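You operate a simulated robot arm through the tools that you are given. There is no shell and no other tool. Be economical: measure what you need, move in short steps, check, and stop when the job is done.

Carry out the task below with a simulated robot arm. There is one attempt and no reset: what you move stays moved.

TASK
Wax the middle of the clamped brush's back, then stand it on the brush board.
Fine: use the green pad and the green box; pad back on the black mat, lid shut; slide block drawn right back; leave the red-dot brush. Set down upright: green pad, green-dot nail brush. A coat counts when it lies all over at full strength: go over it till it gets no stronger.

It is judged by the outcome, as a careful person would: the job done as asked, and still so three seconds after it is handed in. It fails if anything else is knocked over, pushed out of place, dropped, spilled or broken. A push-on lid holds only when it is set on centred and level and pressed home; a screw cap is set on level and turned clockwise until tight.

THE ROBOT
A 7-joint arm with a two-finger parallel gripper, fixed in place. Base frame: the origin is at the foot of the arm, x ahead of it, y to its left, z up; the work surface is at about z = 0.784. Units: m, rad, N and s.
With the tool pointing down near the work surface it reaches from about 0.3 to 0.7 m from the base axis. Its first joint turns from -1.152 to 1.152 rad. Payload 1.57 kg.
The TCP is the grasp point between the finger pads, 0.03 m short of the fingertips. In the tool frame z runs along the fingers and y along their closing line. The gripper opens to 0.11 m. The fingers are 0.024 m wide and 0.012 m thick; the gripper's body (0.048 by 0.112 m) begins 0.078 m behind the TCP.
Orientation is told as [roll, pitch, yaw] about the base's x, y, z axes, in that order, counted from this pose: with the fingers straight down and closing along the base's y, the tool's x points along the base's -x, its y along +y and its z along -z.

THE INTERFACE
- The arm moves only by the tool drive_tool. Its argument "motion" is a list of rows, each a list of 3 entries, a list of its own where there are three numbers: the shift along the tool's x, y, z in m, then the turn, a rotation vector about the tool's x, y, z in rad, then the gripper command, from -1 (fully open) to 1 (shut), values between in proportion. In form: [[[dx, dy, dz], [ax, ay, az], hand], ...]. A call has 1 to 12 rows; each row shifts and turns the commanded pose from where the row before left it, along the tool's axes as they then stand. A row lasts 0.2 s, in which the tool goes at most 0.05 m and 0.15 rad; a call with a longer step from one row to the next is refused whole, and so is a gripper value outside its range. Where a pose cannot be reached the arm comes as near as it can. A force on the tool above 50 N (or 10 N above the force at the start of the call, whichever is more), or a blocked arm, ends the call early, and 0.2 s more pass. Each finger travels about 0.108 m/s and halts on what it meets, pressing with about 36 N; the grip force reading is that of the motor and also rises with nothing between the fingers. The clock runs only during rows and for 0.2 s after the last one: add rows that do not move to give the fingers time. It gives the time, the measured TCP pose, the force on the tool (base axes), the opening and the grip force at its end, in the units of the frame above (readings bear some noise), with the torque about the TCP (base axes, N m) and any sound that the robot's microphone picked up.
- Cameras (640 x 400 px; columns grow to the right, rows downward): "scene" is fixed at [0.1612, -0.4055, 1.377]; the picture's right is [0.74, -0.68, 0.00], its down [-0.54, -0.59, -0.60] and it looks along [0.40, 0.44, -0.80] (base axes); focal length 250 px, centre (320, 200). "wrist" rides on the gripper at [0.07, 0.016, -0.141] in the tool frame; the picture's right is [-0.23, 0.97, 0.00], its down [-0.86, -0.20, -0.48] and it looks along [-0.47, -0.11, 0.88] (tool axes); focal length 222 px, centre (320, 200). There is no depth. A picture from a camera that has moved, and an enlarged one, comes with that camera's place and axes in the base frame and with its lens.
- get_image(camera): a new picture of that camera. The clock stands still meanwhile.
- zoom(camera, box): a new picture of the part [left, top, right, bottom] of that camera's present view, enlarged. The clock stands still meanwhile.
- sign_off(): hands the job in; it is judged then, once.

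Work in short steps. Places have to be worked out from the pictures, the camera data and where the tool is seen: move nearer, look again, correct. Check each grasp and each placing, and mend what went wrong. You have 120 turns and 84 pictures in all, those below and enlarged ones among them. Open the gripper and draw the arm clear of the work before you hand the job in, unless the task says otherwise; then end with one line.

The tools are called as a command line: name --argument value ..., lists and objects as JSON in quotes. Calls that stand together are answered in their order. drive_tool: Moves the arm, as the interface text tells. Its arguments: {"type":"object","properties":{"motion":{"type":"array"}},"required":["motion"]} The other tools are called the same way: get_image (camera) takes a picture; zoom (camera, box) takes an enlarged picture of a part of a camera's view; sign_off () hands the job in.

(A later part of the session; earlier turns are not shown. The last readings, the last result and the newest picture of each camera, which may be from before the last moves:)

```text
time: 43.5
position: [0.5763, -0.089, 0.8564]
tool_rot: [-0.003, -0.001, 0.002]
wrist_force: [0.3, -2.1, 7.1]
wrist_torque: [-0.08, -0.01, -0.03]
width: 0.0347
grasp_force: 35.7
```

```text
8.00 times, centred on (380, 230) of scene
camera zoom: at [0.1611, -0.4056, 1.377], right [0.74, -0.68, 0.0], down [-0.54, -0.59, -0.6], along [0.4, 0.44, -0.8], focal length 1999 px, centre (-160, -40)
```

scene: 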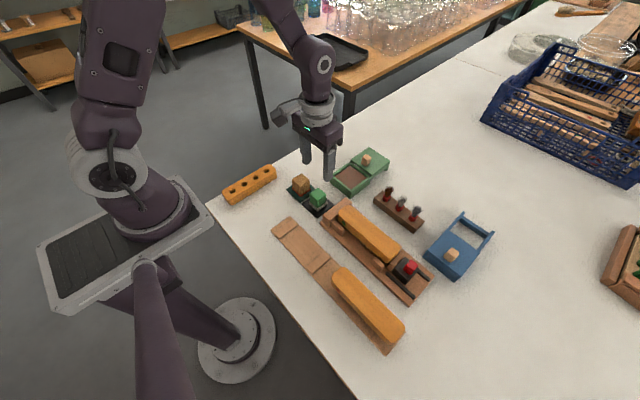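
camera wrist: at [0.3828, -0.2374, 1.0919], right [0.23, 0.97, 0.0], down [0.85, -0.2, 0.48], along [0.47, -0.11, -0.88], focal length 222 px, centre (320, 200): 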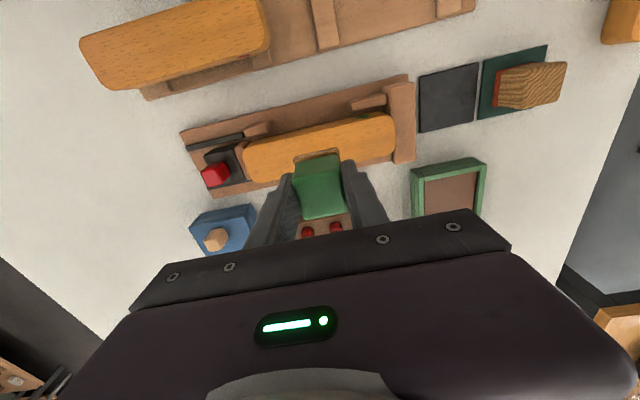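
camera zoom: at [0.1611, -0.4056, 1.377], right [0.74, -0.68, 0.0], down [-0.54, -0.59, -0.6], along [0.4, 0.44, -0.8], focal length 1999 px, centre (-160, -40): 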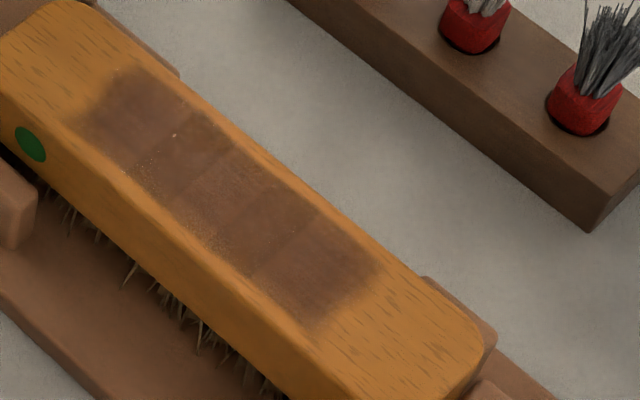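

Near-uniform with faint strips. Go back for another full set of passes with fresh wax.

drive_tool --motion '[[[0, 0, -0.03], [0, 0, 0], 1], [[0, 0, -0.035], [0, 0, 0], 1], [[0, 0, -0.03], [0, 0, 0], 1], [[0.024, -0.034, 0], [0, 0, 0], 1], [[0.024, -0.034, 0], [0, 0, 0], 1], [[0.024, -0.034, 0], [0, 0, 0], 1], [[0.024, -0.034, 0], [0, 0, 0], 1], [[0.025, -0.033, 0], [0, 0, 0], 1], [[0, 0, 0.03], [0, 0, 0], 1], [[0, 0, 0.025], [0, 0, 0], 1], [[0, 0, 0.003], [0, 0, 0], 1], [[0, 0, 0], [0, 0, 0], 1]]'

drive_tool --motion '[[[0, 0, 0.0008], [0, 0, 0], 1], [[0, 0, 0], [0, 0, 0], 1]]'

```text
time: 46.0
position: [0.4542, -0.2566, 0.8933]
tool_rot: [-0.001, -0.003, 0.004]
wrist_force: [0.4, -1.0, -0.2]
wrist_torque: [0.02, -0.01, 0.0]
width: 0.035
grasp_force: 36.2
```

```text
time: 46.6
position: [0.4554, -0.2572, 0.893]
tool_rot: [0.001, -0.002, 0.003]
wrist_force: [0.3, 0.5, -0.3]
wrist_torque: [0.02, 0.01, 0.0]
width: 0.0347
grasp_force: 36.3
```

drive_tool --motion '[[[0, 0, 0.001], [0, 0, 0], 1], [[0, 0, 0], [0, 0, 0], 1]]'

```text
time: 47.2
position: [0.4552, -0.2577, 0.8912]
tool_rot: [0.0, -0.003, 0.002]
wrist_force: [-1.1, 1.1, 7.3]
wrist_torque: [0.07, 0.09, -0.01]
width: 0.0349
grasp_force: 36.0
```

Contact 7 N; strokes in smaller steps.

drive_tool --motion '[[[0, -0.008, 0], [0, 0, 0], 1], [[0, -0.008, 0], [0, 0, 0], 1], [[0, -0.008, 0], [0, 0, 0], 1], [[0, 0.008, 0], [0, 0, 0], 1], [[0, 0.008, 0], [0, 0, 0], 1], [[0, 0.008, 0], [0, 0, 0], 1], [[0, 0.008, 0], [0, 0, 0], 1], [[0, 0.008, 0], [0, 0, 0], 1], [[0, 0.008, 0], [0, 0, 0], 1], [[0, -0.008, 0], [0, 0, 0], 1], [[0, -0.008, 0], [0, 0, 0], 1], [[0, -0.008, 0], [0, 0, 0], 1]]'

```text
time: 49.9
position: [0.4555, -0.2573, 0.8922]
tool_rot: [0.0, -0.004, 0.006]
wrist_force: [2.2, 14.7, 34.9]
wrist_torque: [0.7, -0.12, 0.02]
width: 0.0349
grasp_force: 35.9
```

drive_tool --motion '[[[-0.003, 0, -0.0006], [0, 0, 0], 1], [[0, -0.008, 0], [0, 0, 0], 1], [[0, -0.008, 0], [0, 0, 0], 1], [[0, -0.008, 0], [0, 0, 0], 1], [[0, 0.008, 0], [0, 0, 0], 1], [[0, 0.008, 0], [0, 0, 0], 1], [[0, 0.008, 0], [0, 0, 0], 1], [[0, 0.008, 0], [0, 0, 0], 1], [[0, 0.008, 0], [0, 0, 0], 1], [[0, 0.008, 0], [0, 0, 0], 1]]'

```text
time: 52.0
position: [0.458, -0.2343, 0.8928]
tool_rot: [-0.003, -0.005, 0.001]
wrist_force: [-0.5, -1.3, 1.9]
wrist_torque: [-0.05, 0.03, 0.04]
width: 0.0348
grasp_force: 36.4
```

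drive_tool --motion '[[[0.003, 0, 0.0006], [0, 0, 0], 1], [[0.003, 0, 0], [0, 0, 0], 1], [[0, -0.008, 0], [0, 0, 0], 1], [[0, -0.008, 0], [0, 0, 0], 1], [[0, -0.008, 0], [0, 0, 0], 1], [[0, -0.008, 0], [0, 0, 0], 1], [[0, -0.008, 0], [0, 0, 0], 1], [[0, -0.008, 0], [0, 0, 0], 1], [[0, 0.008, 0], [0, 0, 0], 1], [[0, 0.008, 0], [0, 0, 0], 1], [[0, 0.008, 0], [0, 0, 0], 1]]'

drive_tool --motion '[[[0, 0, -0.03], [0, 0, 0], 1], [[0, 0, -0.03], [0, 0, 0], 1], [[-0.022, 0.034, 0], [0, 0, 0], 1], [[-0.022, 0.034, 0], [0, 0, 0], 1], [[-0.022, 0.034, 0], [0, 0, 0], 1], [[-0.022, 0.034, 0], [0, 0, 0], 1], [[-0.022, 0.034, 0], [0, 0, 0], 1], [[0, 0, 0], [0, 0, 0], 1]]'

zoom --camera "scene" --box '[360, 205, 400, 255]'

```text
time: 54.5
position: [0.4521, -0.2603, 0.891]
tool_rot: [-0.003, -0.003, 0.004]
wrist_force: [1.5, -14.2, 31.9]
wrist_torque: [-0.59, -0.01, -0.01]
width: 0.0346
grasp_force: 35.6
```

```text
time: 56.2
position: [0.5637, -0.0849, 0.9502]
tool_rot: [0.001, 0.0, 0.005]
wrist_force: [0.5, 0.2, -0.2]
wrist_torque: [0.01, -0.01, -0.01]
width: 0.0348
grasp_force: 35.8
```

```text
8.00 times, centred on (380, 230) of scene
camera zoom: at [0.1613, -0.4055, 1.377], right [0.74, -0.68, 0.0], down [-0.54, -0.59, -0.6], along [0.4, 0.44, -0.8], focal length 1999 px, centre (-160, -40)
```

zoom: 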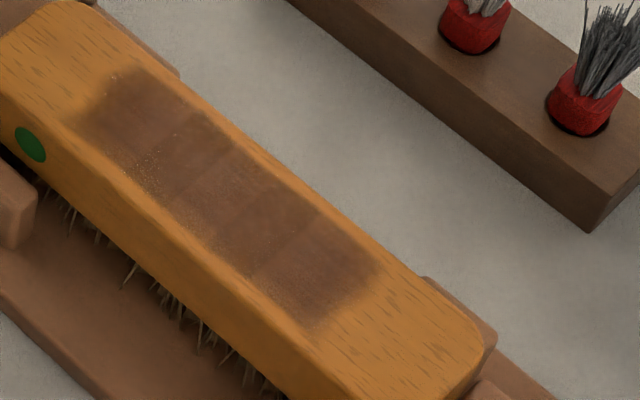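

No visible change against the previous look: coat is saturated and even. Now return the pad to the black mat (TCP ≈ 0.4435,-0.0846, z≈0.836).

drive_tool --motion '[[[0.03, 0, 0], [0, 0, 0], 1], [[0.03, 0, 0], [0, 0, 0], 1], [[0.03, 0, 0], [0, 0, 0], 1], [[0.03, 0, 0], [0, 0, 0], 1], [[0, 0, 0.04], [0, 0, -0.004], 1], [[0, 0, 0.04], [0, 0, 0], 1], [[0, 0, 0.025], [0, 0, 0], 1], [[0, 0, 0], [0, 0, 0], 1]]'

zoom --camera "scene" --box '[280, 155, 360, 215]'

```text
time: 58.0
position: [0.4424, -0.0867, 0.8448]
tool_rot: [0.0, -0.001, 0.007]
wrist_force: [-0.3, -0.5, -1.3]
wrist_torque: [-0.02, 0.0, 0.03]
width: 0.0349
grasp_force: 35.6
```

```text
6.67 times, centred on (320, 185) of scene
camera zoom: at [0.1612, -0.4055, 1.377], right [0.74, -0.68, 0.0], down [-0.54, -0.59, -0.6], along [0.4, 0.44, -0.8], focal length 1666 px, centre (320, 300)
```

zoom: 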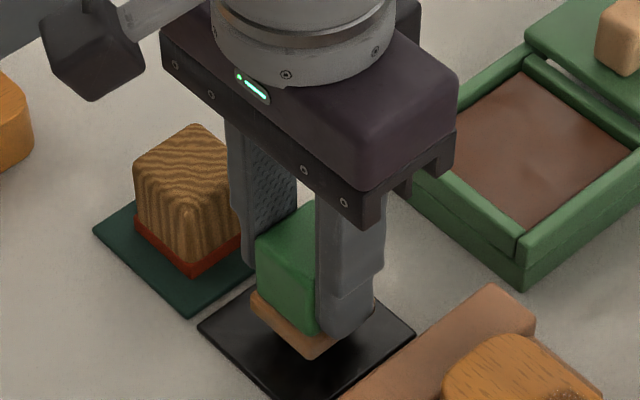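

drive_tool --motion '[[[0, 0.002, 0.005], [0, 0, 0.006], 1], [[0, 0, 0.003], [0, 0, 0], 1], [[0, 0, 0.001], [0, 0, 0], 1], [[0, 0, 0], [0, 0, 0], 1]]'

```text
time: 59.0
position: [0.4423, -0.0868, 0.8369]
tool_rot: [-0.001, -0.004, 0.002]
wrist_force: [-0.3, -0.6, -0.4]
wrist_torque: [-0.03, 0.01, 0.02]
width: 0.0347
grasp_force: 35.9
```

drive_tool --motion '[[[0, 0.001, 0.0012], [0, 0, 0], 1], [[0, 0, 0], [0, 0, 0], 1]]'

drive_tool --motion '[[[0, 0, 0.0008], [0, 0, 0], 1], [[0, 0, 0], [0, 0, 0], 1]]'

```text
time: 59.6
position: [0.4426, -0.085, 0.8357]
tool_rot: [0.0, -0.001, 0.003]
wrist_force: [-0.2, -0.3, 0.1]
wrist_torque: [0.0, -0.03, -0.01]
width: 0.0347
grasp_force: 36.1
```

```text
time: 60.2
position: [0.4414, -0.0855, 0.8345]
tool_rot: [-0.001, -0.003, 0.002]
wrist_force: [-0.3, 0.3, -0.3]
wrist_torque: [0.0, -0.03, -0.04]
width: 0.0344
grasp_force: 35.6
```

drive_tool --motion '[[[0, 0, 0.0008], [0, 0, 0], 1], [[0, 0, 0], [0, 0, 0], 1]]'

drive_tool --motion '[[[0, 0, 0.0008], [0, 0, 0], 1], [[0, 0, 0], [0, 0, 0], 1]]'

zoom --camera "scene" --box '[290, 165, 350, 215]'

```text
time: 60.9
position: [0.4417, -0.084, 0.8341]
tool_rot: [0.0, -0.002, 0.002]
wrist_force: [0.3, -0.5, -0.7]
wrist_torque: [0.01, 0.02, -0.01]
width: 0.0346
grasp_force: 36.3
```

```text
time: 61.5
position: [0.4416, -0.0841, 0.8327]
tool_rot: [-0.002, -0.002, 0.002]
wrist_force: [-0.3, -1.1, 0.4]
wrist_torque: [-0.02, 0.02, 0.0]
width: 0.0352
grasp_force: 35.8
```

```text
8.00 times, centred on (320, 190) of scene
camera zoom: at [0.1612, -0.4055, 1.377], right [0.74, -0.68, 0.0], down [-0.54, -0.59, -0.6], along [0.4, 0.44, -0.8], focal length 1999 px, centre (320, 280)
```

zoom: 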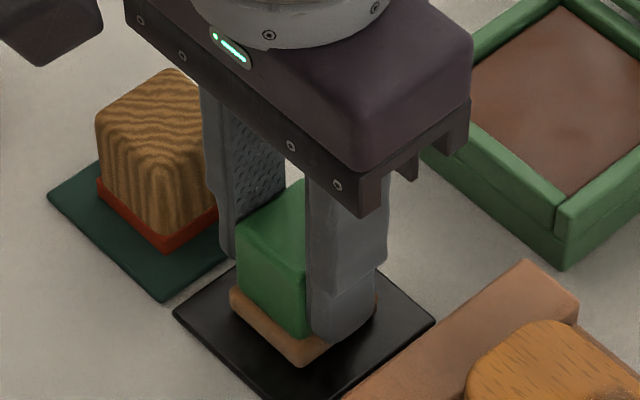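

drive_tool --motion '[[[0, 0, 0.001], [0, 0, 0], 1], [[0, 0, 0], [0, 0, 0], 1]]'

drive_tool --motion '[[[0, 0, 0.001], [0, 0, 0], 1], [[0, 0, 0], [0, 0, 0], 1]]'

```text
time: 62.0
position: [0.4407, -0.0845, 0.8315]
tool_rot: [0.0, -0.001, 0.003]
wrist_force: [0.4, 0.6, -0.1]
wrist_torque: [0.01, 0.01, -0.01]
width: 0.0345
grasp_force: 35.9
```

```text
time: 62.6
position: [0.4406, -0.0852, 0.8324]
tool_rot: [0.0, -0.003, 0.002]
wrist_force: [0.4, 0.0, 0.5]
wrist_torque: [-0.01, -0.01, 0.01]
width: 0.0347
grasp_force: 35.9
```

drive_tool --motion '[[[0, 0, 0.001], [0, 0, 0], 1], [[0, 0, 0], [0, 0, 0], 1]]'

```text
time: 63.2
position: [0.4411, -0.0856, 0.8318]
tool_rot: [0.001, -0.002, 0.001]
wrist_force: [-5.8, 7.9, 34.2]
wrist_torque: [0.3, 0.21, 0.06]
width: 0.0348
grasp_force: 36.4
```

Seated. Ease off, release to 0.052 opening and rise.

drive_tool --motion '[[[0, 0, -0.001], [0, 0, 0], 1], [[0, 0, 0], [0, 0, 0], 0.3], [[0, 0, 0], [0, 0, 0], 0.055], [[0, 0, 0], [0, 0, 0], 0.055], [[0, 0, -0.03], [0, 0, 0], 0.055], [[0, 0, -0.035], [0, 0, 0], 0.055], [[0, 0, -0.035], [0, 0, 0], 0.055], [[0, 0, 0], [0, 0, 0], 0.055]]'

zoom --camera "scene" --box '[290, 165, 350, 215]'

get_image --camera "wrist"

```text
time: 65.0
position: [0.4406, -0.0848, 0.9321]
tool_rot: [-0.002, -0.001, 0.002]
wrist_force: [-0.6, -0.4, 0.0]
wrist_torque: [0.01, 0.02, -0.04]
width: 0.0518
grasp_force: 0.0
```

```text
8.00 times, centred on (320, 190) of scene
camera zoom: at [0.1612, -0.4055, 1.377], right [0.74, -0.68, 0.0], down [-0.54, -0.59, -0.6], along [0.4, 0.44, -0.8], focal length 1999 px, centre (320, 280)
```

zoom: 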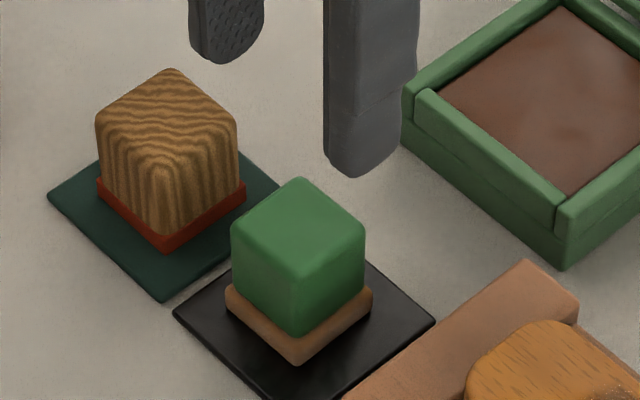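

```text
42 pictures are left
camera wrist: at [0.37, -0.0695, 1.0746], right [0.23, 0.97, 0.0], down [0.85, -0.2, 0.48], along [0.47, -0.11, -0.88], focal length 222 px, centre (320, 200)
```

wrist: 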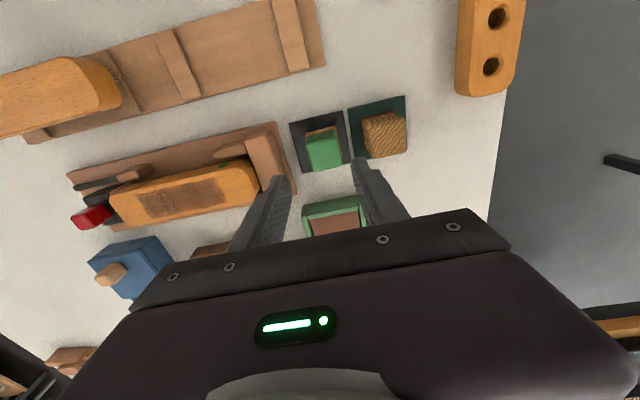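

Pad stands upright on its mat. Next the lid: move above its knob (≈0.646,-0.088) and look.

drive_tool --motion '[[[-0.041, -0.001, 0], [0, 0, 0], 0.2], [[-0.041, -0.001, 0], [0, 0, 0], 0.2], [[-0.041, -0.001, 0], [0, 0, 0], 0.2], [[-0.041, 0, 0], [0, 0, 0], 0.2], [[-0.041, 0, 0], [0, 0, 0], 0.2], [[0, 0, 0], [0, 0, 0], 0.2]]'

zoom --camera "wrist" --box '[240, 80, 400, 230]'

zoom --camera "scene" --box '[320, 120, 400, 200]'

```text
time: 66.5
position: [0.6464, -0.0881, 0.9329]
tool_rot: [-0.001, 0.001, 0.001]
wrist_force: [-0.2, 0.9, -0.3]
wrist_torque: [-0.04, -0.02, 0.0]
width: 0.0441
grasp_force: 0.0
```

```text
2.67 times, centred on (320, 155) of wrist
camera zoom: at [0.576, -0.0716, 1.0737], right [0.23, 0.97, 0.0], down [0.86, -0.2, 0.48], along [0.47, -0.11, -0.88], focal length 592 px, centre (320, 320)
```

zoom: 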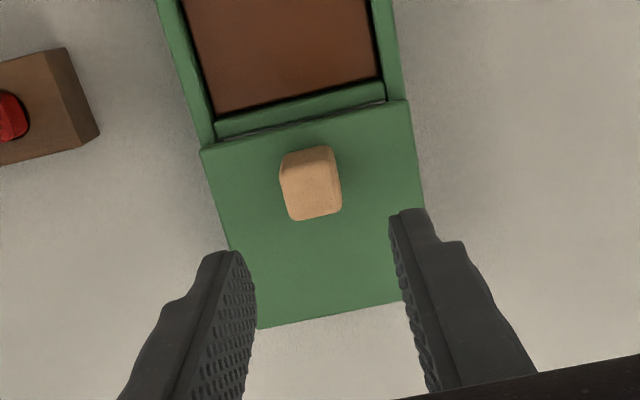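

```text
5.00 times, centred on (360, 160) of scene
camera zoom: at [0.1612, -0.4055, 1.377], right [0.74, -0.68, 0.0], down [-0.54, -0.59, -0.6], along [0.4, 0.44, -0.8], focal length 1249 px, centre (120, 400)
```

zoom: 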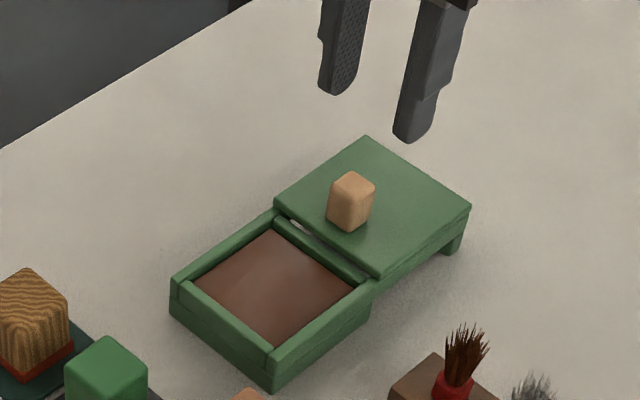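

Knob centre ≈ (0.639,-0.089), top z≈0.849, lid top ≈0.817. Descend to TCP 0.857 around the knob and grip.

drive_tool --motion '[[[0.007, -0.001, 0.02], [0, 0, 0], 0.2], [[0, 0, 0.03], [0, 0, 0], 0.2], [[0, 0, 0.024], [0, 0, 0], 0.2], [[0, 0, 0], [0, 0, 0], 0.2], [[0, 0, 0], [0, 0, 0], 0.6], [[0, 0, 0], [0, 0, 0], 1], [[0, 0, 0], [0, 0, 0], 1]]'

zoom --camera "scene" --box '[320, 120, 400, 200]'

```text
time: 68.0
position: [0.6408, -0.0912, 0.8556]
tool_rot: [-0.002, 0.002, 0.0]
wrist_force: [0.5, -13.9, -8.1]
wrist_torque: [-0.18, -0.35, -0.01]
width: 0.0214
grasp_force: 34.4
```

```text
5.00 times, centred on (360, 160) of scene
camera zoom: at [0.1613, -0.4059, 1.3769], right [0.74, -0.68, 0.0], down [-0.54, -0.59, -0.6], along [0.4, 0.44, -0.8], focal length 1249 px, centre (120, 400)
```

zoom: 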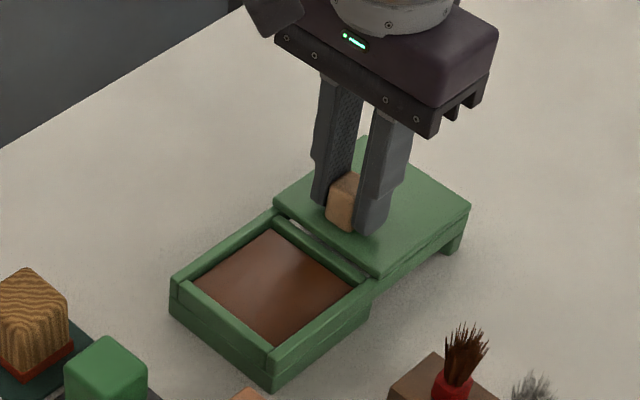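

Knob gripped (0.021). Relieve the side load and draw the lid toward −x.

drive_tool --motion '[[[0, -0.001, 0], [0, 0, 0], 1], [[0.01, 0, 0], [0, 0, 0], 1], [[0.015, 0, 0], [0, 0, 0], 1], [[0.015, 0, 0], [0, 0, 0], 1], [[0, 0, 0], [0, 0, 0], 1]]'

zoom --camera "scene" --box '[320, 120, 400, 200]'

```text
time: 69.2
position: [0.5996, -0.0905, 0.8578]
tool_rot: [0.001, 0.001, 0.0]
wrist_force: [-0.5, -12.9, -24.2]
wrist_torque: [-0.21, 0.12, -0.03]
width: 0.0217
grasp_force: 34.7
```

```text
5.00 times, centred on (360, 160) of scene
camera zoom: at [0.1617, -0.4059, 1.3769], right [0.74, -0.68, 0.0], down [-0.54, -0.59, -0.6], along [0.4, 0.44, -0.8], focal length 1249 px, centre (120, 400)
```

zoom: 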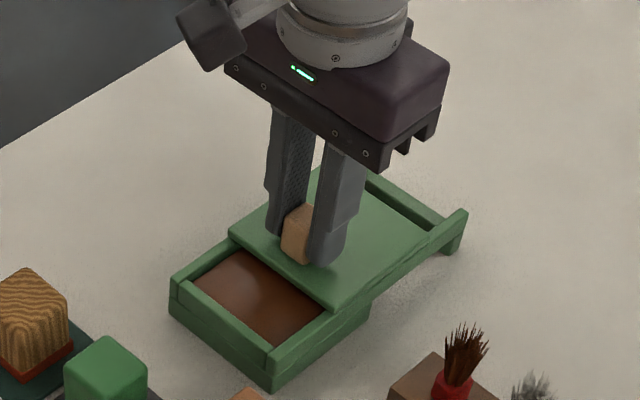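

The lid slides. Lower 1 mm to relieve the vertical load and continue.

drive_tool --motion '[[[0.008, -0.001, 0.001], [0, 0, 0], 1], [[0.012, 0, 0], [0, 0, 0], 1], [[0.012, 0, 0], [0, 0, 0], 1], [[0.006, 0, 0], [0, 0, 0], 1], [[0, 0, 0], [0, 0, 0], 1]]'

zoom --camera "scene" --box '[320, 120, 400, 200]'

```text
time: 70.5
position: [0.5617, -0.0897, 0.8582]
tool_rot: [-0.002, -0.006, 0.002]
wrist_force: [-0.2, -8.7, 15.5]
wrist_torque: [-0.12, 0.05, -0.01]
width: 0.0213
grasp_force: 35.0
```

```text
5.00 times, centred on (360, 160) of scene
camera zoom: at [0.1609, -0.4057, 1.377], right [0.74, -0.68, 0.0], down [-0.54, -0.59, -0.6], along [0.4, 0.44, -0.8], focal length 1249 px, centre (120, 400)
```

zoom: 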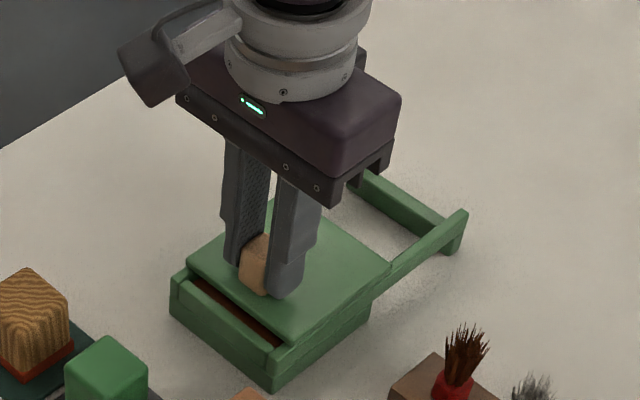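

About 1 cm left; continue in small steps until it stops.

drive_tool --motion '[[[0.004, 0, -0.0005], [0, 0, 0], 1], [[0.004, 0, 0], [0, 0, 0], 1], [[0.003, 0, 0], [0, 0, 0], 1], [[0, 0, 0], [0, 0, 0], 1]]'

zoom --camera "scene" --box '[320, 130, 390, 200]'

```text
time: 71.5
position: [0.5513, -0.089, 0.8577]
tool_rot: [-0.001, -0.003, 0.003]
wrist_force: [0.5, 1.1, 23.6]
wrist_torque: [0.02, -0.19, -0.07]
width: 0.0216
grasp_force: 34.7
```

```text
5.71 times, centred on (355, 165) of scene
camera zoom: at [0.1608, -0.4054, 1.3771], right [0.74, -0.68, 0.0], down [-0.54, -0.59, -0.6], along [0.4, 0.44, -0.8], focal length 1428 px, centre (120, 400)
```

zoom: 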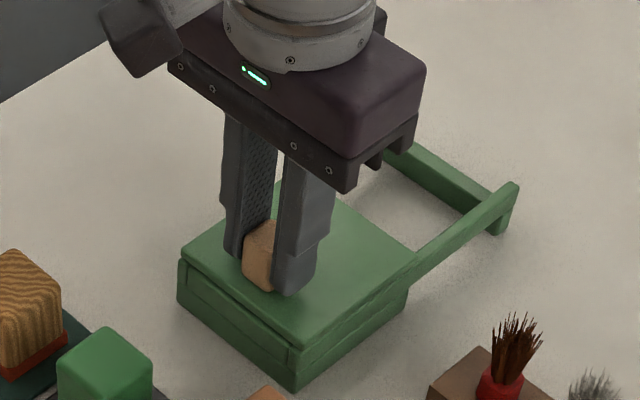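

drive_tool --motion '[[[0.002, 0, -0.0005], [0, 0, 0], 1], [[0.002, 0, 0], [0, 0, 0], 1], [[0, 0, 0], [0, 0, 0], 1]]'

drive_tool --motion '[[[0.002, 0, 0], [0, 0, 0], 1], [[0, 0, 0], [0, 0, 0], 1]]'

zoom --camera "scene" --box '[330, 150, 380, 200]'

```text
time: 72.2
position: [0.5478, -0.0902, 0.8579]
tool_rot: [-0.002, -0.005, 0.002]
wrist_force: [22.3, 5.1, 0.3]
wrist_torque: [0.07, -0.87, -0.07]
width: 0.0213
grasp_force: 34.4
```

```text
time: 72.8
position: [0.5468, -0.09, 0.8575]
tool_rot: [0.0, -0.005, 0.0]
wrist_force: [23.9, 10.6, 2.9]
wrist_torque: [0.19, -0.55, -0.1]
width: 0.0213
grasp_force: 34.6
```

```text
8.00 times, centred on (355, 175) of scene
camera zoom: at [0.1617, -0.4053, 1.377], right [0.74, -0.68, 0.0], down [-0.54, -0.59, -0.6], along [0.4, 0.44, -0.8], focal length 1999 px, centre (40, 400)
```

zoom: 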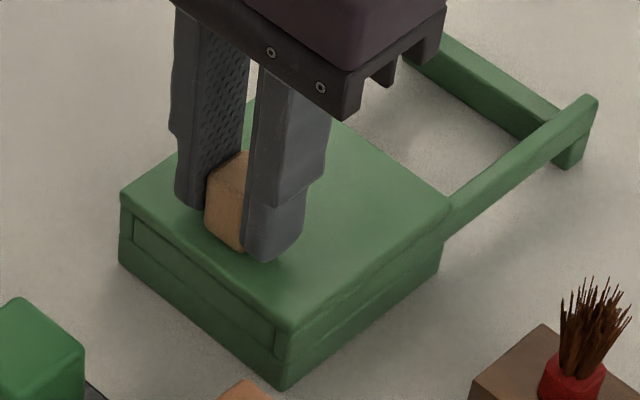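

Lid is against its stop (24 N), box unmoved. Release and rise.

drive_tool --motion '[[[-0.002, 0, 0], [0, 0, 0], 1], [[0, 0, 0], [0, 0, 0], 0.6], [[0, 0, 0], [0, 0, 0], 0.2], [[0, 0, 0], [0, 0, 0], 0.2], [[0, 0, -0.03], [0, 0, 0], 0.2], [[0, 0, -0.03], [0, 0, 0], 0.2], [[0, 0, -0.04], [0, 0, 0], 0.2], [[0.03, -0.03, 0], [0, 0, 0], 0.2], [[0.03, -0.03, 0], [0, 0, 0], 0.2], [[0.02, -0.03, 0], [0, 0, 0], 0.2], [[0, 0, 0], [0, 0, 0], 0.2]]'

get_image --camera "scene"

get_image --camera "wrist"

```text
time: 75.2
position: [0.4662, -0.1809, 0.9578]
tool_rot: [0.0, -0.001, 0.003]
wrist_force: [0.5, 0.6, 0.5]
wrist_torque: [-0.02, 0.0, -0.02]
width: 0.0439
grasp_force: 0.1
```

```text
34 pictures are left
```

scene: 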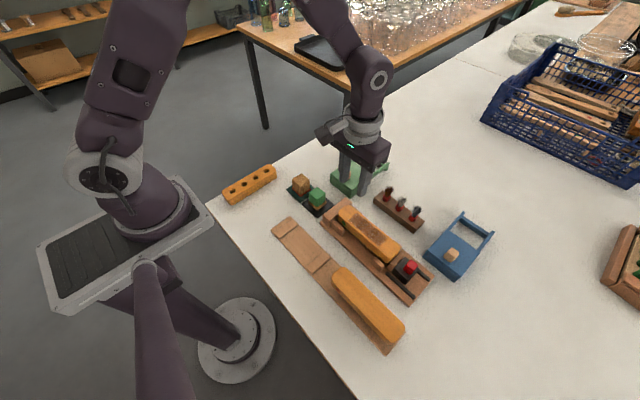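

```text
33 pictures are left
camera wrist: at [0.3959, -0.165, 1.0991], right [0.23, 0.97, 0.0], down [0.85, -0.2, 0.48], along [0.47, -0.11, -0.88], focal length 222 px, centre (320, 200)
```

wrist: 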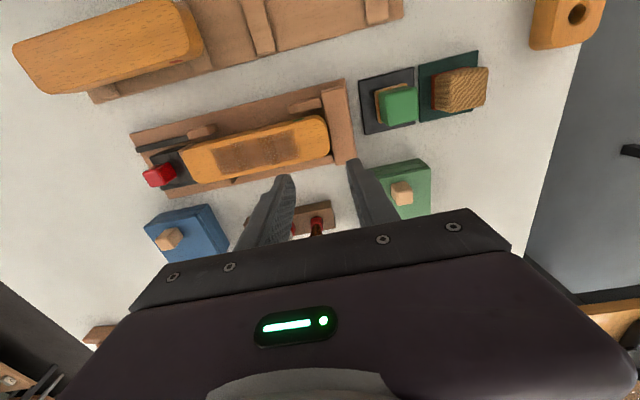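

Lid shut and pad in place. Next the slide block: knob ≈ (0.456,-0.384, top z≈0.838). I move there and turn the tool −90° so the fingers close along x (needed for the brush too).

drive_tool --motion '[[[0.002, -0.0406, 0], [0, 0, 0], 0.2], [[0.002, -0.0406, 0], [0, 0, 0], 0.2], [[0.002, -0.0406, 0], [0, 0, 0], 0.2], [[0.002, -0.0406, 0], [0, 0, 0], 0.2], [[0.002, -0.0406, 0], [0, 0, 0], 0.2]]'

drive_tool --motion '[[[0, 0, 0], [0, 0, 0.145], 0.2], [[0, 0, 0], [0, 0, 0.145], 0.2], [[0, 0, 0], [0, 0, 0.145], 0.2], [[0, 0, 0], [0, 0, 0.145], 0.2], [[0, 0, 0], [0, 0, 0.145], 0.2], [[0, 0, 0], [0, 0, 0.145], 0.2], [[0, 0, 0], [0, 0, 0.145], 0.2], [[0, 0, 0], [0, 0, 0.145], 0.2], [[0, 0, 0], [0, 0, 0.145], 0.2], [[0, 0, 0], [0, 0, 0.145], 0.2], [[0, 0, 0], [0, 0, 0.1208], 0.2], [[0, 0, 0], [0, 0, 0], 0.2]]'

get_image --camera "wrist"

zoom --camera "scene" --box '[360, 190, 460, 310]'

```text
time: 76.5
position: [0.4567, -0.3842, 0.9586]
tool_rot: [-0.001, -0.002, 0.002]
wrist_force: [-0.1, 0.0, 0.2]
wrist_torque: [0.01, 0.01, 0.01]
width: 0.0441
grasp_force: 0.1
```

```text
time: 79.0
position: [0.4574, -0.3834, 0.9574]
tool_rot: [0.003, 0.0, -1.571]
wrist_force: [-0.2, -0.4, 1.7]
wrist_torque: [0.01, 0.01, 0.0]
width: 0.0439
grasp_force: 0.0
```

```text
32 pictures are left
camera wrist: at [0.4722, -0.3144, 1.0995], right [0.97, -0.23, 0.0], down [-0.2, -0.85, 0.48], along [-0.11, -0.47, -0.88], focal length 222 px, centre (320, 200)
```

wrist: 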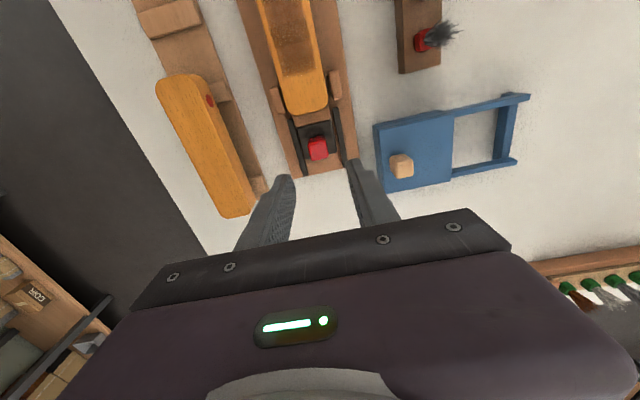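

```text
3.33 times, centred on (410, 250) of scene
camera zoom: at [0.1612, -0.4055, 1.377], right [0.74, -0.68, 0.0], down [-0.54, -0.59, -0.6], along [0.4, 0.44, -0.8], focal length 833 px, centre (20, 33)
```

zoom: 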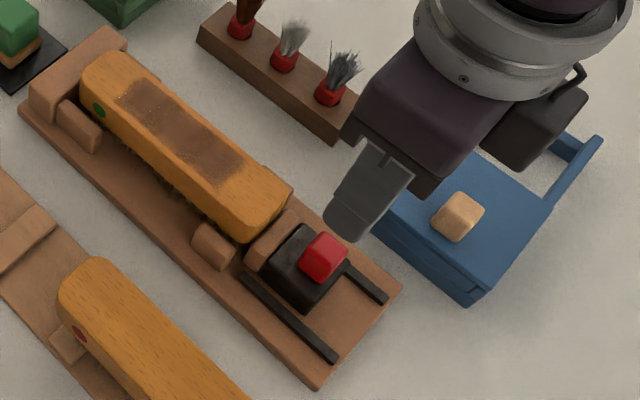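

drive_tool --motion '[[[-0.001, 0.003, 0.03], [0, 0, 0], 0.2], [[0, 0, 0.03], [0, 0, 0], 0.2], [[0, 0, 0.01], [0, 0, 0], 0.2], [[0, 0, 0], [0, 0, 0], 0.2]]'

zoom --camera "wrist" --box '[240, 100, 400, 220]'

zoom --camera "scene" --box '[370, 220, 450, 300]'

```text
time: 80.0
position: [0.4604, -0.385, 0.8875]
tool_rot: [0.001, 0.0, -1.569]
wrist_force: [0.6, 0.0, 0.1]
wrist_torque: [0.03, 0.0, -0.02]
width: 0.0438
grasp_force: 0.1
```

```text
3.33 times, centred on (320, 160) of wrist
camera zoom: at [0.4754, -0.3158, 1.0302], right [0.97, -0.23, 0.0], down [-0.2, -0.86, 0.48], along [-0.11, -0.47, -0.88], focal length 740 px, centre (320, 333)
```

zoom: 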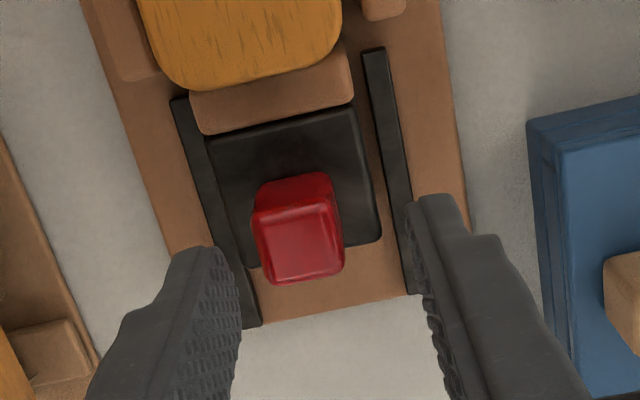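

```text
5.00 times, centred on (410, 260) of scene
camera zoom: at [0.1612, -0.4055, 1.377], right [0.74, -0.68, 0.0], down [-0.54, -0.59, -0.6], along [0.4, 0.44, -0.8], focal length 1249 px, centre (-130, -100)
```

zoom: 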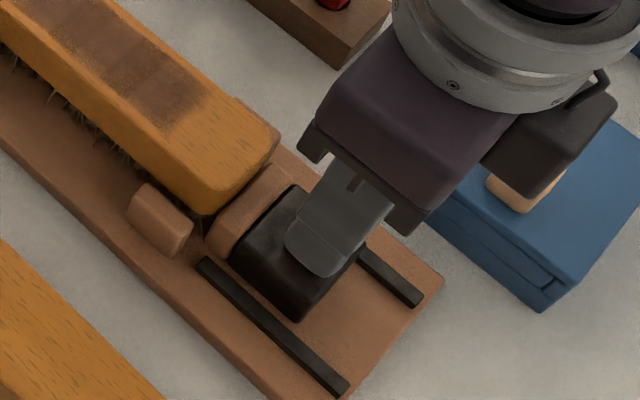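

Knob at ≈(0.453,-0.388); correct x by −7 mm (tool y is +x now) and descend to TCP 0.854, then grip.

drive_tool --motion '[[[-0.003, -0.0075, 0.01], [0, 0, 0], 0.2], [[0, 0, 0.015], [0, 0, 0], 0.2], [[0, 0, 0.008], [0, 0, 0], 0.2], [[0, 0, 0], [0, 0, 0], 0.2], [[0, 0, 0], [0, 0, 0], 0.6], [[0, 0, 0], [0, 0, 0], 1], [[0, 0, 0], [0, 0, 0], 1]]'

zoom --camera "scene" --box '[370, 220, 450, 300]'

```text
time: 81.7
position: [0.4547, -0.3877, 0.8554]
tool_rot: [0.006, -0.002, -1.57]
wrist_force: [20.0, -3.2, -6.9]
wrist_torque: [-0.65, 0.2, -0.15]
width: 0.0214
grasp_force: 34.7
```

```text
5.00 times, centred on (410, 260) of scene
camera zoom: at [0.1618, -0.4057, 1.3769], right [0.74, -0.68, 0.0], down [-0.54, -0.59, -0.6], along [0.4, 0.44, -0.8], focal length 1249 px, centre (-130, -100)
```

zoom: 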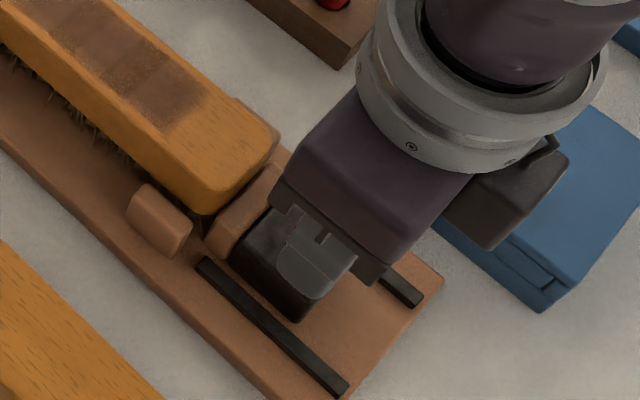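

Gripped. Relieve the x load and draw the block back toward −y.

drive_tool --motion '[[[0, 0.0015, 0], [0, 0, 0], 1], [[-0.005, 0, 0], [0, 0, 0], 1], [[-0.008, 0, 0], [0, 0, 0], 1], [[-0.008, 0, 0], [0, 0, 0], 1], [[0, 0, 0], [0, 0, 0], 1]]'

zoom --camera "scene" --box '[370, 220, 450, 300]'

```text
time: 82.8
position: [0.4556, -0.4089, 0.8563]
tool_rot: [0.004, -0.002, -1.569]
wrist_force: [17.3, 1.4, 16.4]
wrist_torque: [0.8, 0.07, -0.11]
width: 0.0215
grasp_force: 34.7
```

```text
5.00 times, centred on (410, 260) of scene
camera zoom: at [0.1614, -0.4053, 1.3771], right [0.74, -0.68, 0.0], down [-0.54, -0.59, -0.6], along [0.4, 0.44, -0.8], focal length 1249 px, centre (-130, -100)
```

zoom: 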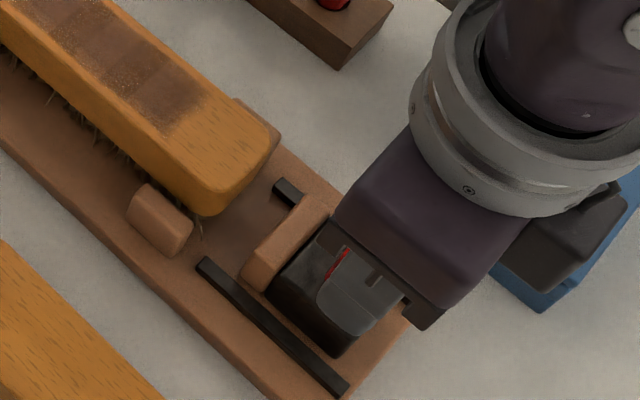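

drive_tool --motion '[[[-0.005, 0.001, 0], [0, 0, 0], 1], [[-0.004, 0, 0], [0, 0, 0], 1], [[-0.003, 0, 0], [0, 0, 0], 1], [[0, 0, 0], [0, 0, 0], 1]]'

zoom --camera "scene" --box '[370, 220, 450, 300]'

```text
time: 83.8
position: [0.455, -0.4192, 0.8533]
tool_rot: [-0.002, 0.004, -1.568]
wrist_force: [6.2, 18.1, 12.1]
wrist_torque: [0.44, -0.1, -0.02]
width: 0.0218
grasp_force: 34.8
```

```text
5.00 times, centred on (410, 260) of scene
camera zoom: at [0.1612, -0.405, 1.3772], right [0.74, -0.68, 0.0], down [-0.54, -0.59, -0.6], along [0.4, 0.44, -0.8], focal length 1249 px, centre (-130, -100)
```

zoom: 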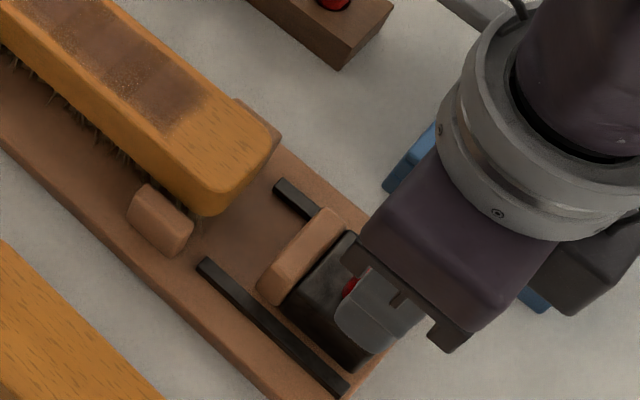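

y force 18 N suggests the stop; one more small pull to confirm.

drive_tool --motion '[[[-0.002, 0, 0], [0, 0, 0], 1], [[0, 0, 0], [0, 0, 0], 1]]'

drive_tool --motion '[[[-0.002, 0, 0], [0, 0, 0], 1], [[0, 0, 0], [0, 0, 0], 1]]'

```text
time: 84.5
position: [0.4552, -0.4215, 0.8538]
tool_rot: [-0.001, 0.001, -1.571]
wrist_force: [2.5, 23.1, 3.0]
wrist_torque: [0.51, -0.05, -0.04]
width: 0.0216
grasp_force: 34.8
```

```text
time: 85.0
position: [0.4549, -0.425, 0.8545]
tool_rot: [0.001, 0.002, -1.571]
wrist_force: [1.0, 20.8, -5.8]
wrist_torque: [0.4, -0.02, -0.03]
width: 0.0218
grasp_force: 34.9
```

zoom --camera "scene" --box '[370, 220, 450, 300]'

zoom --camera "wrist" --box '[240, 80, 400, 220]'

```text
5.00 times, centred on (410, 260) of scene
camera zoom: at [0.1613, -0.4051, 1.3771], right [0.74, -0.68, 0.0], down [-0.54, -0.59, -0.6], along [0.4, 0.44, -0.8], focal length 1249 px, centre (-130, -100)
```

zoom: 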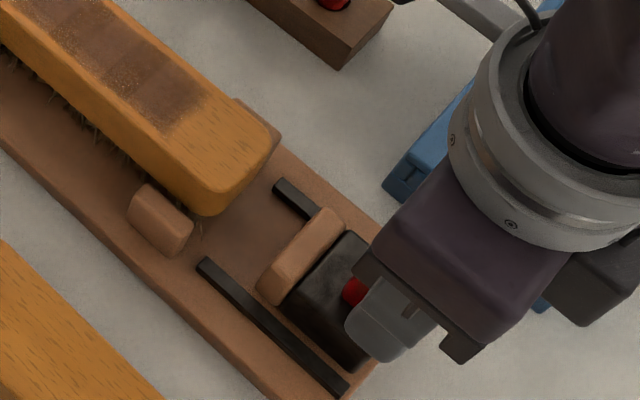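

```text
2.86 times, centred on (320, 150) of wrist
camera zoom: at [0.4703, -0.3549, 0.9959], right [0.97, -0.23, 0.0], down [-0.2, -0.86, 0.48], along [-0.11, -0.47, -0.88], focal length 635 px, centre (320, 343)
```

zoom: 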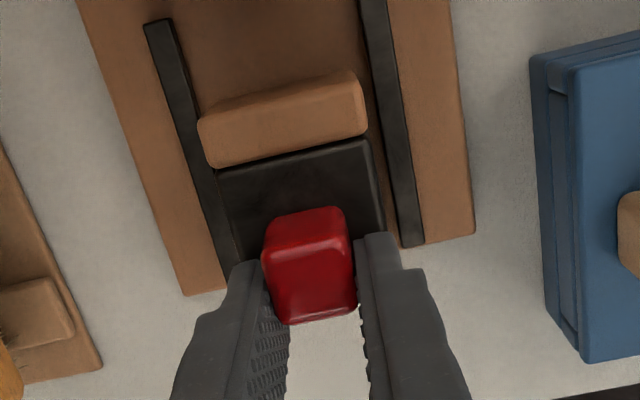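

The fingers are sliding along the knob while the block stays put: it is at its rear stop. Release, rise, and go above the brush's middle.

drive_tool --motion '[[[0.002, 0, 0], [0, 0, 0], 1], [[0, 0, 0], [0, 0, 0], 0.5], [[0, 0, 0], [0, 0, 0], 0.1], [[0, 0, 0], [0, 0, 0], 0.1], [[0, 0, -0.035], [0, 0, 0], -0.4], [[0, 0, -0.035], [0, 0, 0], -0.4], [[0, 0, -0.035], [0, 0, 0], -0.4], [[0.042, 0, 0], [0, 0, 0], -0.4], [[0.042, 0, 0], [0, 0, 0], -0.4], [[0.042, 0, 0], [0, 0, 0], -0.4], [[0.04, 0, 0], [0, 0, 0], -0.4], [[0, 0, 0], [0, 0, 0], -0.4]]'

get_image --camera "wrist"

zoom --camera "scene" --box '[340, 200, 440, 310]'

```text
time: 87.7
position: [0.4547, -0.2572, 0.9606]
tool_rot: [0.003, 0.0, -1.569]
wrist_force: [-0.2, 0.8, 0.3]
wrist_torque: [-0.02, -0.01, 0.02]
width: 0.077
grasp_force: 0.0
```

```text
23 pictures are left
camera wrist: at [0.4696, -0.1875, 1.1022], right [0.97, -0.23, 0.0], down [-0.2, -0.86, 0.48], along [-0.11, -0.47, -0.88], focal length 222 px, centre (320, 200)
```

wrist: 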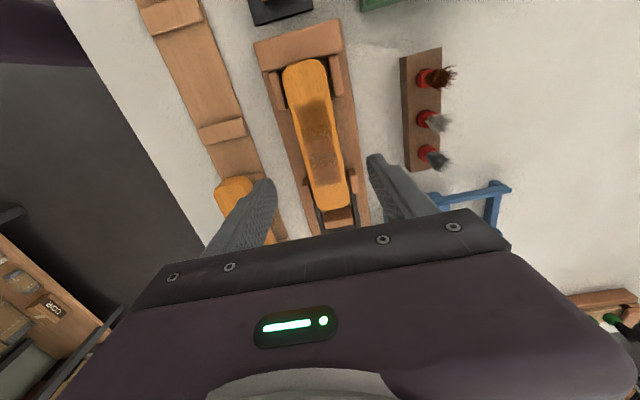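

```text
3.64 times, centred on (390, 255) of scene
camera zoom: at [0.1612, -0.4055, 1.377], right [0.74, -0.68, 0.0], down [-0.54, -0.59, -0.6], along [0.4, 0.44, -0.8], focal length 908 px, centre (66, 0)
```

zoom: 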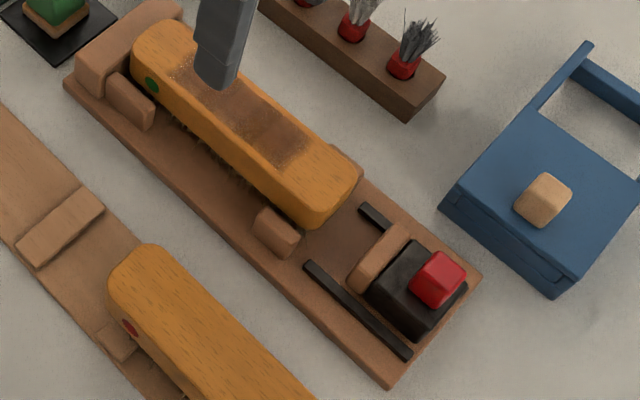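

Block is right back, brush still in place. Descend astride the brush's middle to TCP≈0.853 and grip its sides.

drive_tool --motion '[[[0, 0.0005, 0.035], [0, 0, 0], -0.4], [[0, 0, 0.035], [0, 0, 0], -0.3], [[0, 0, 0.025], [0, 0, 0], -0.2], [[0, 0, 0.012], [0, 0, 0], -0.1], [[0, 0, 0], [0, 0, 0], -0.1], [[0, 0, 0], [0, 0, 0], 0.15]]'

zoom --camera "scene" --box '[340, 200, 440, 280]'

```text
time: 89.0
position: [0.455, -0.2562, 0.8527]
tool_rot: [0.0, -0.001, -1.567]
wrist_force: [0.0, 0.3, 0.5]
wrist_torque: [0.0, -0.01, 0.01]
width: 0.0468
grasp_force: 0.0
```

```text
5.00 times, centred on (390, 240) of scene
camera zoom: at [0.1612, -0.4055, 1.377], right [0.74, -0.68, 0.0], down [-0.54, -0.59, -0.6], along [0.4, 0.44, -0.8], focal length 1249 px, centre (-30, 0)
```

zoom: 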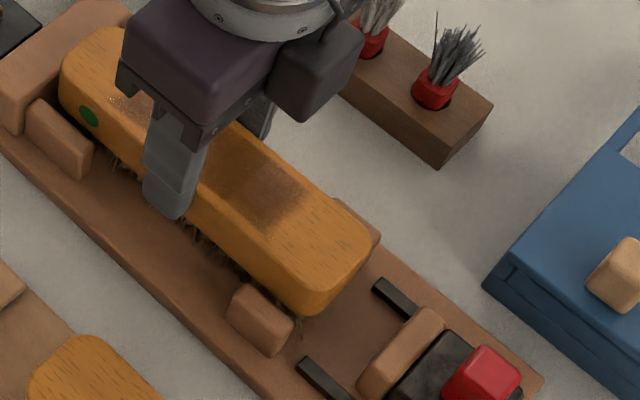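

drive_tool --motion '[[[0, 0, -0.002], [0, 0, 0], 0.4], [[0, 0, 0], [0, 0, 0], 1], [[0, 0, 0], [0, 0, 0], 1], [[0, 0, 0], [0, 0, 0], 1]]'

```text
time: 90.0
position: [0.455, -0.2562, 0.8544]
tool_rot: [0.002, 0.001, -1.567]
wrist_force: [-0.3, -0.1, 0.1]
wrist_torque: [0.0, 0.03, -0.03]
width: 0.0455
grasp_force: 36.1
```

Gripped at 0.0455. Lift straight up and check.

drive_tool --motion '[[[0, 0, -0.01], [0, 0, 0], 1], [[0, 0, -0.02], [0, 0, 0], 1], [[0, 0, -0.03], [0, 0, 0], 1], [[0, 0, -0.03], [0, 0, 0], 1], [[0, 0, 0], [0, 0, 0], 1]]'

zoom --camera "scene" --box '[240, 160, 440, 340]'

```text
time: 91.2
position: [0.4548, -0.2573, 0.9448]
tool_rot: [0.003, 0.0, -1.568]
wrist_force: [-0.3, 0.4, -1.9]
wrist_torque: [-0.03, 0.01, 0.0]
width: 0.0454
grasp_force: 35.9
```

```text
2.22 times, centred on (340, 250) of scene
camera zoom: at [0.1612, -0.4056, 1.377], right [0.74, -0.68, 0.0], down [-0.54, -0.59, -0.6], along [0.4, 0.44, -0.8], focal length 555 px, centre (276, 89)
```

zoom: 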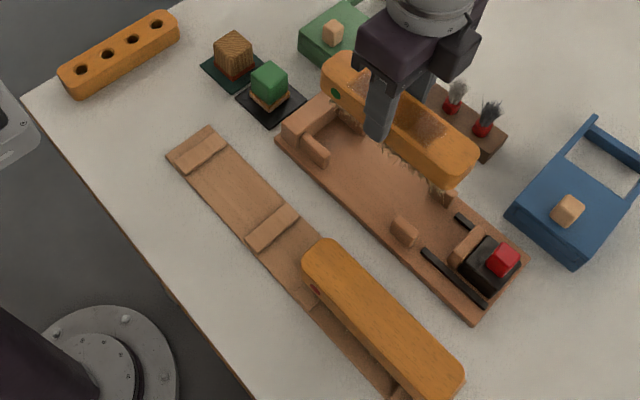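

Brush is level in the grip. Free berth on the board: slats at y≈-0.092 and -0.224, x≈0.319 → centre (0.319,-0.158). Move over it.

drive_tool --motion '[[[0.0198, -0.027, 0], [0, 0, 0], 1], [[0.0198, -0.027, 0], [0, 0, 0], 1], [[0.0198, -0.027, 0], [0, 0, 0], 1], [[0.0198, -0.027, 0], [0, 0, 0], 1], [[0.0198, -0.027, 0], [0, 0, 0], 1], [[0, 0, 0], [0, 0, 0], 1]]'

get_image --camera "wrist"

zoom --camera "scene" --box '[240, 180, 400, 330]'

```text
time: 92.7
position: [0.3184, -0.1593, 0.945]
tool_rot: [0.001, 0.001, -1.57]
wrist_force: [0.3, 0.5, -1.7]
wrist_torque: [0.01, 0.0, -0.01]
width: 0.0453
grasp_force: 35.9
```

```text
19 pictures are left
camera wrist: at [0.3341, -0.0887, 1.0873], right [0.97, -0.23, 0.0], down [-0.2, -0.86, 0.48], along [-0.11, -0.47, -0.88], focal length 222 px, centre (320, 200)
```

wrist: 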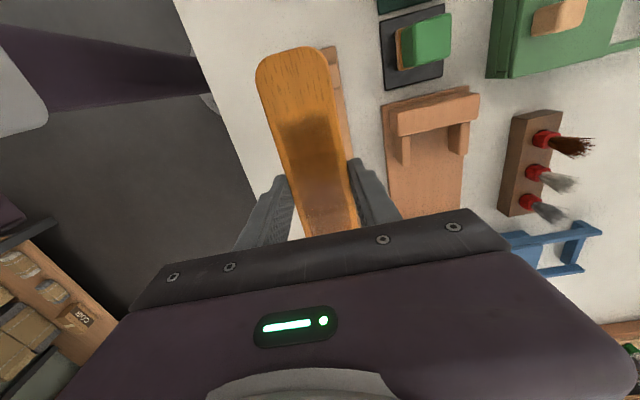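

```text
2.67 times, centred on (320, 255) of scene
camera zoom: at [0.1612, -0.4055, 1.377], right [0.74, -0.68, 0.0], down [-0.54, -0.59, -0.6], along [0.4, 0.44, -0.8], focal length 666 px, centre (320, 53)
```

zoom: 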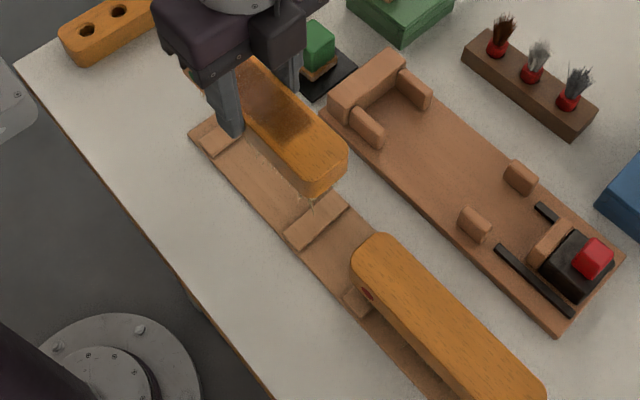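

Berth centre ≈ (0.322,-0.158), consistent with the red brush's mirrored berth. Descend to near contact and look.

drive_tool --motion '[[[0.001, 0.003, 0.02], [0, 0, 0], 1], [[0, 0, 0.025], [0, 0, 0], 1], [[0, 0, 0.025], [0, 0, 0], 1], [[0, 0, 0.008], [0, 0, 0], 1], [[0, 0, 0], [0, 0, 0], 1]]'

zoom --camera "scene" --box '[260, 190, 360, 280]'

get_image --camera "wrist"

```text
time: 93.8
position: [0.3234, -0.1563, 0.8666]
tool_rot: [0.001, -0.002, -1.569]
wrist_force: [-0.4, 0.2, -2.5]
wrist_torque: [-0.02, 0.0, -0.02]
width: 0.0452
grasp_force: 35.9
```

```text
4.44 times, centred on (310, 235) of scene
camera zoom: at [0.1612, -0.4056, 1.377], right [0.74, -0.68, 0.0], down [-0.54, -0.59, -0.6], along [0.4, 0.44, -0.8], focal length 1110 px, centre (364, 44)
```

zoom: 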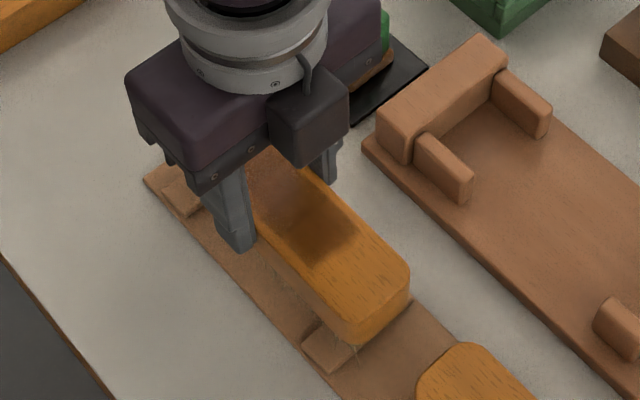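

```text
16 pictures are left
camera wrist: at [0.3381, -0.0868, 1.0078], right [0.97, -0.23, 0.0], down [-0.2, -0.85, 0.48], along [-0.11, -0.47, -0.88], focal length 222 px, centre (320, 200)
```

wrist: 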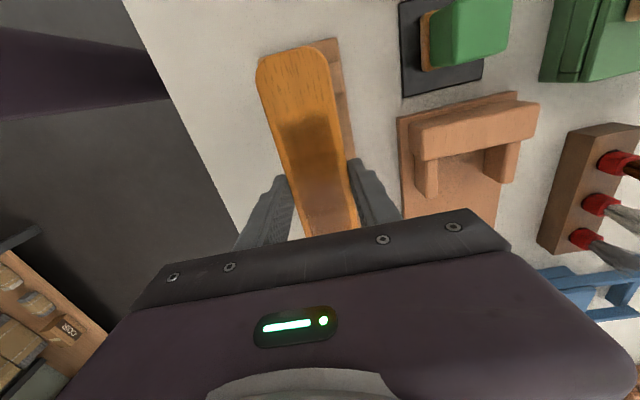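

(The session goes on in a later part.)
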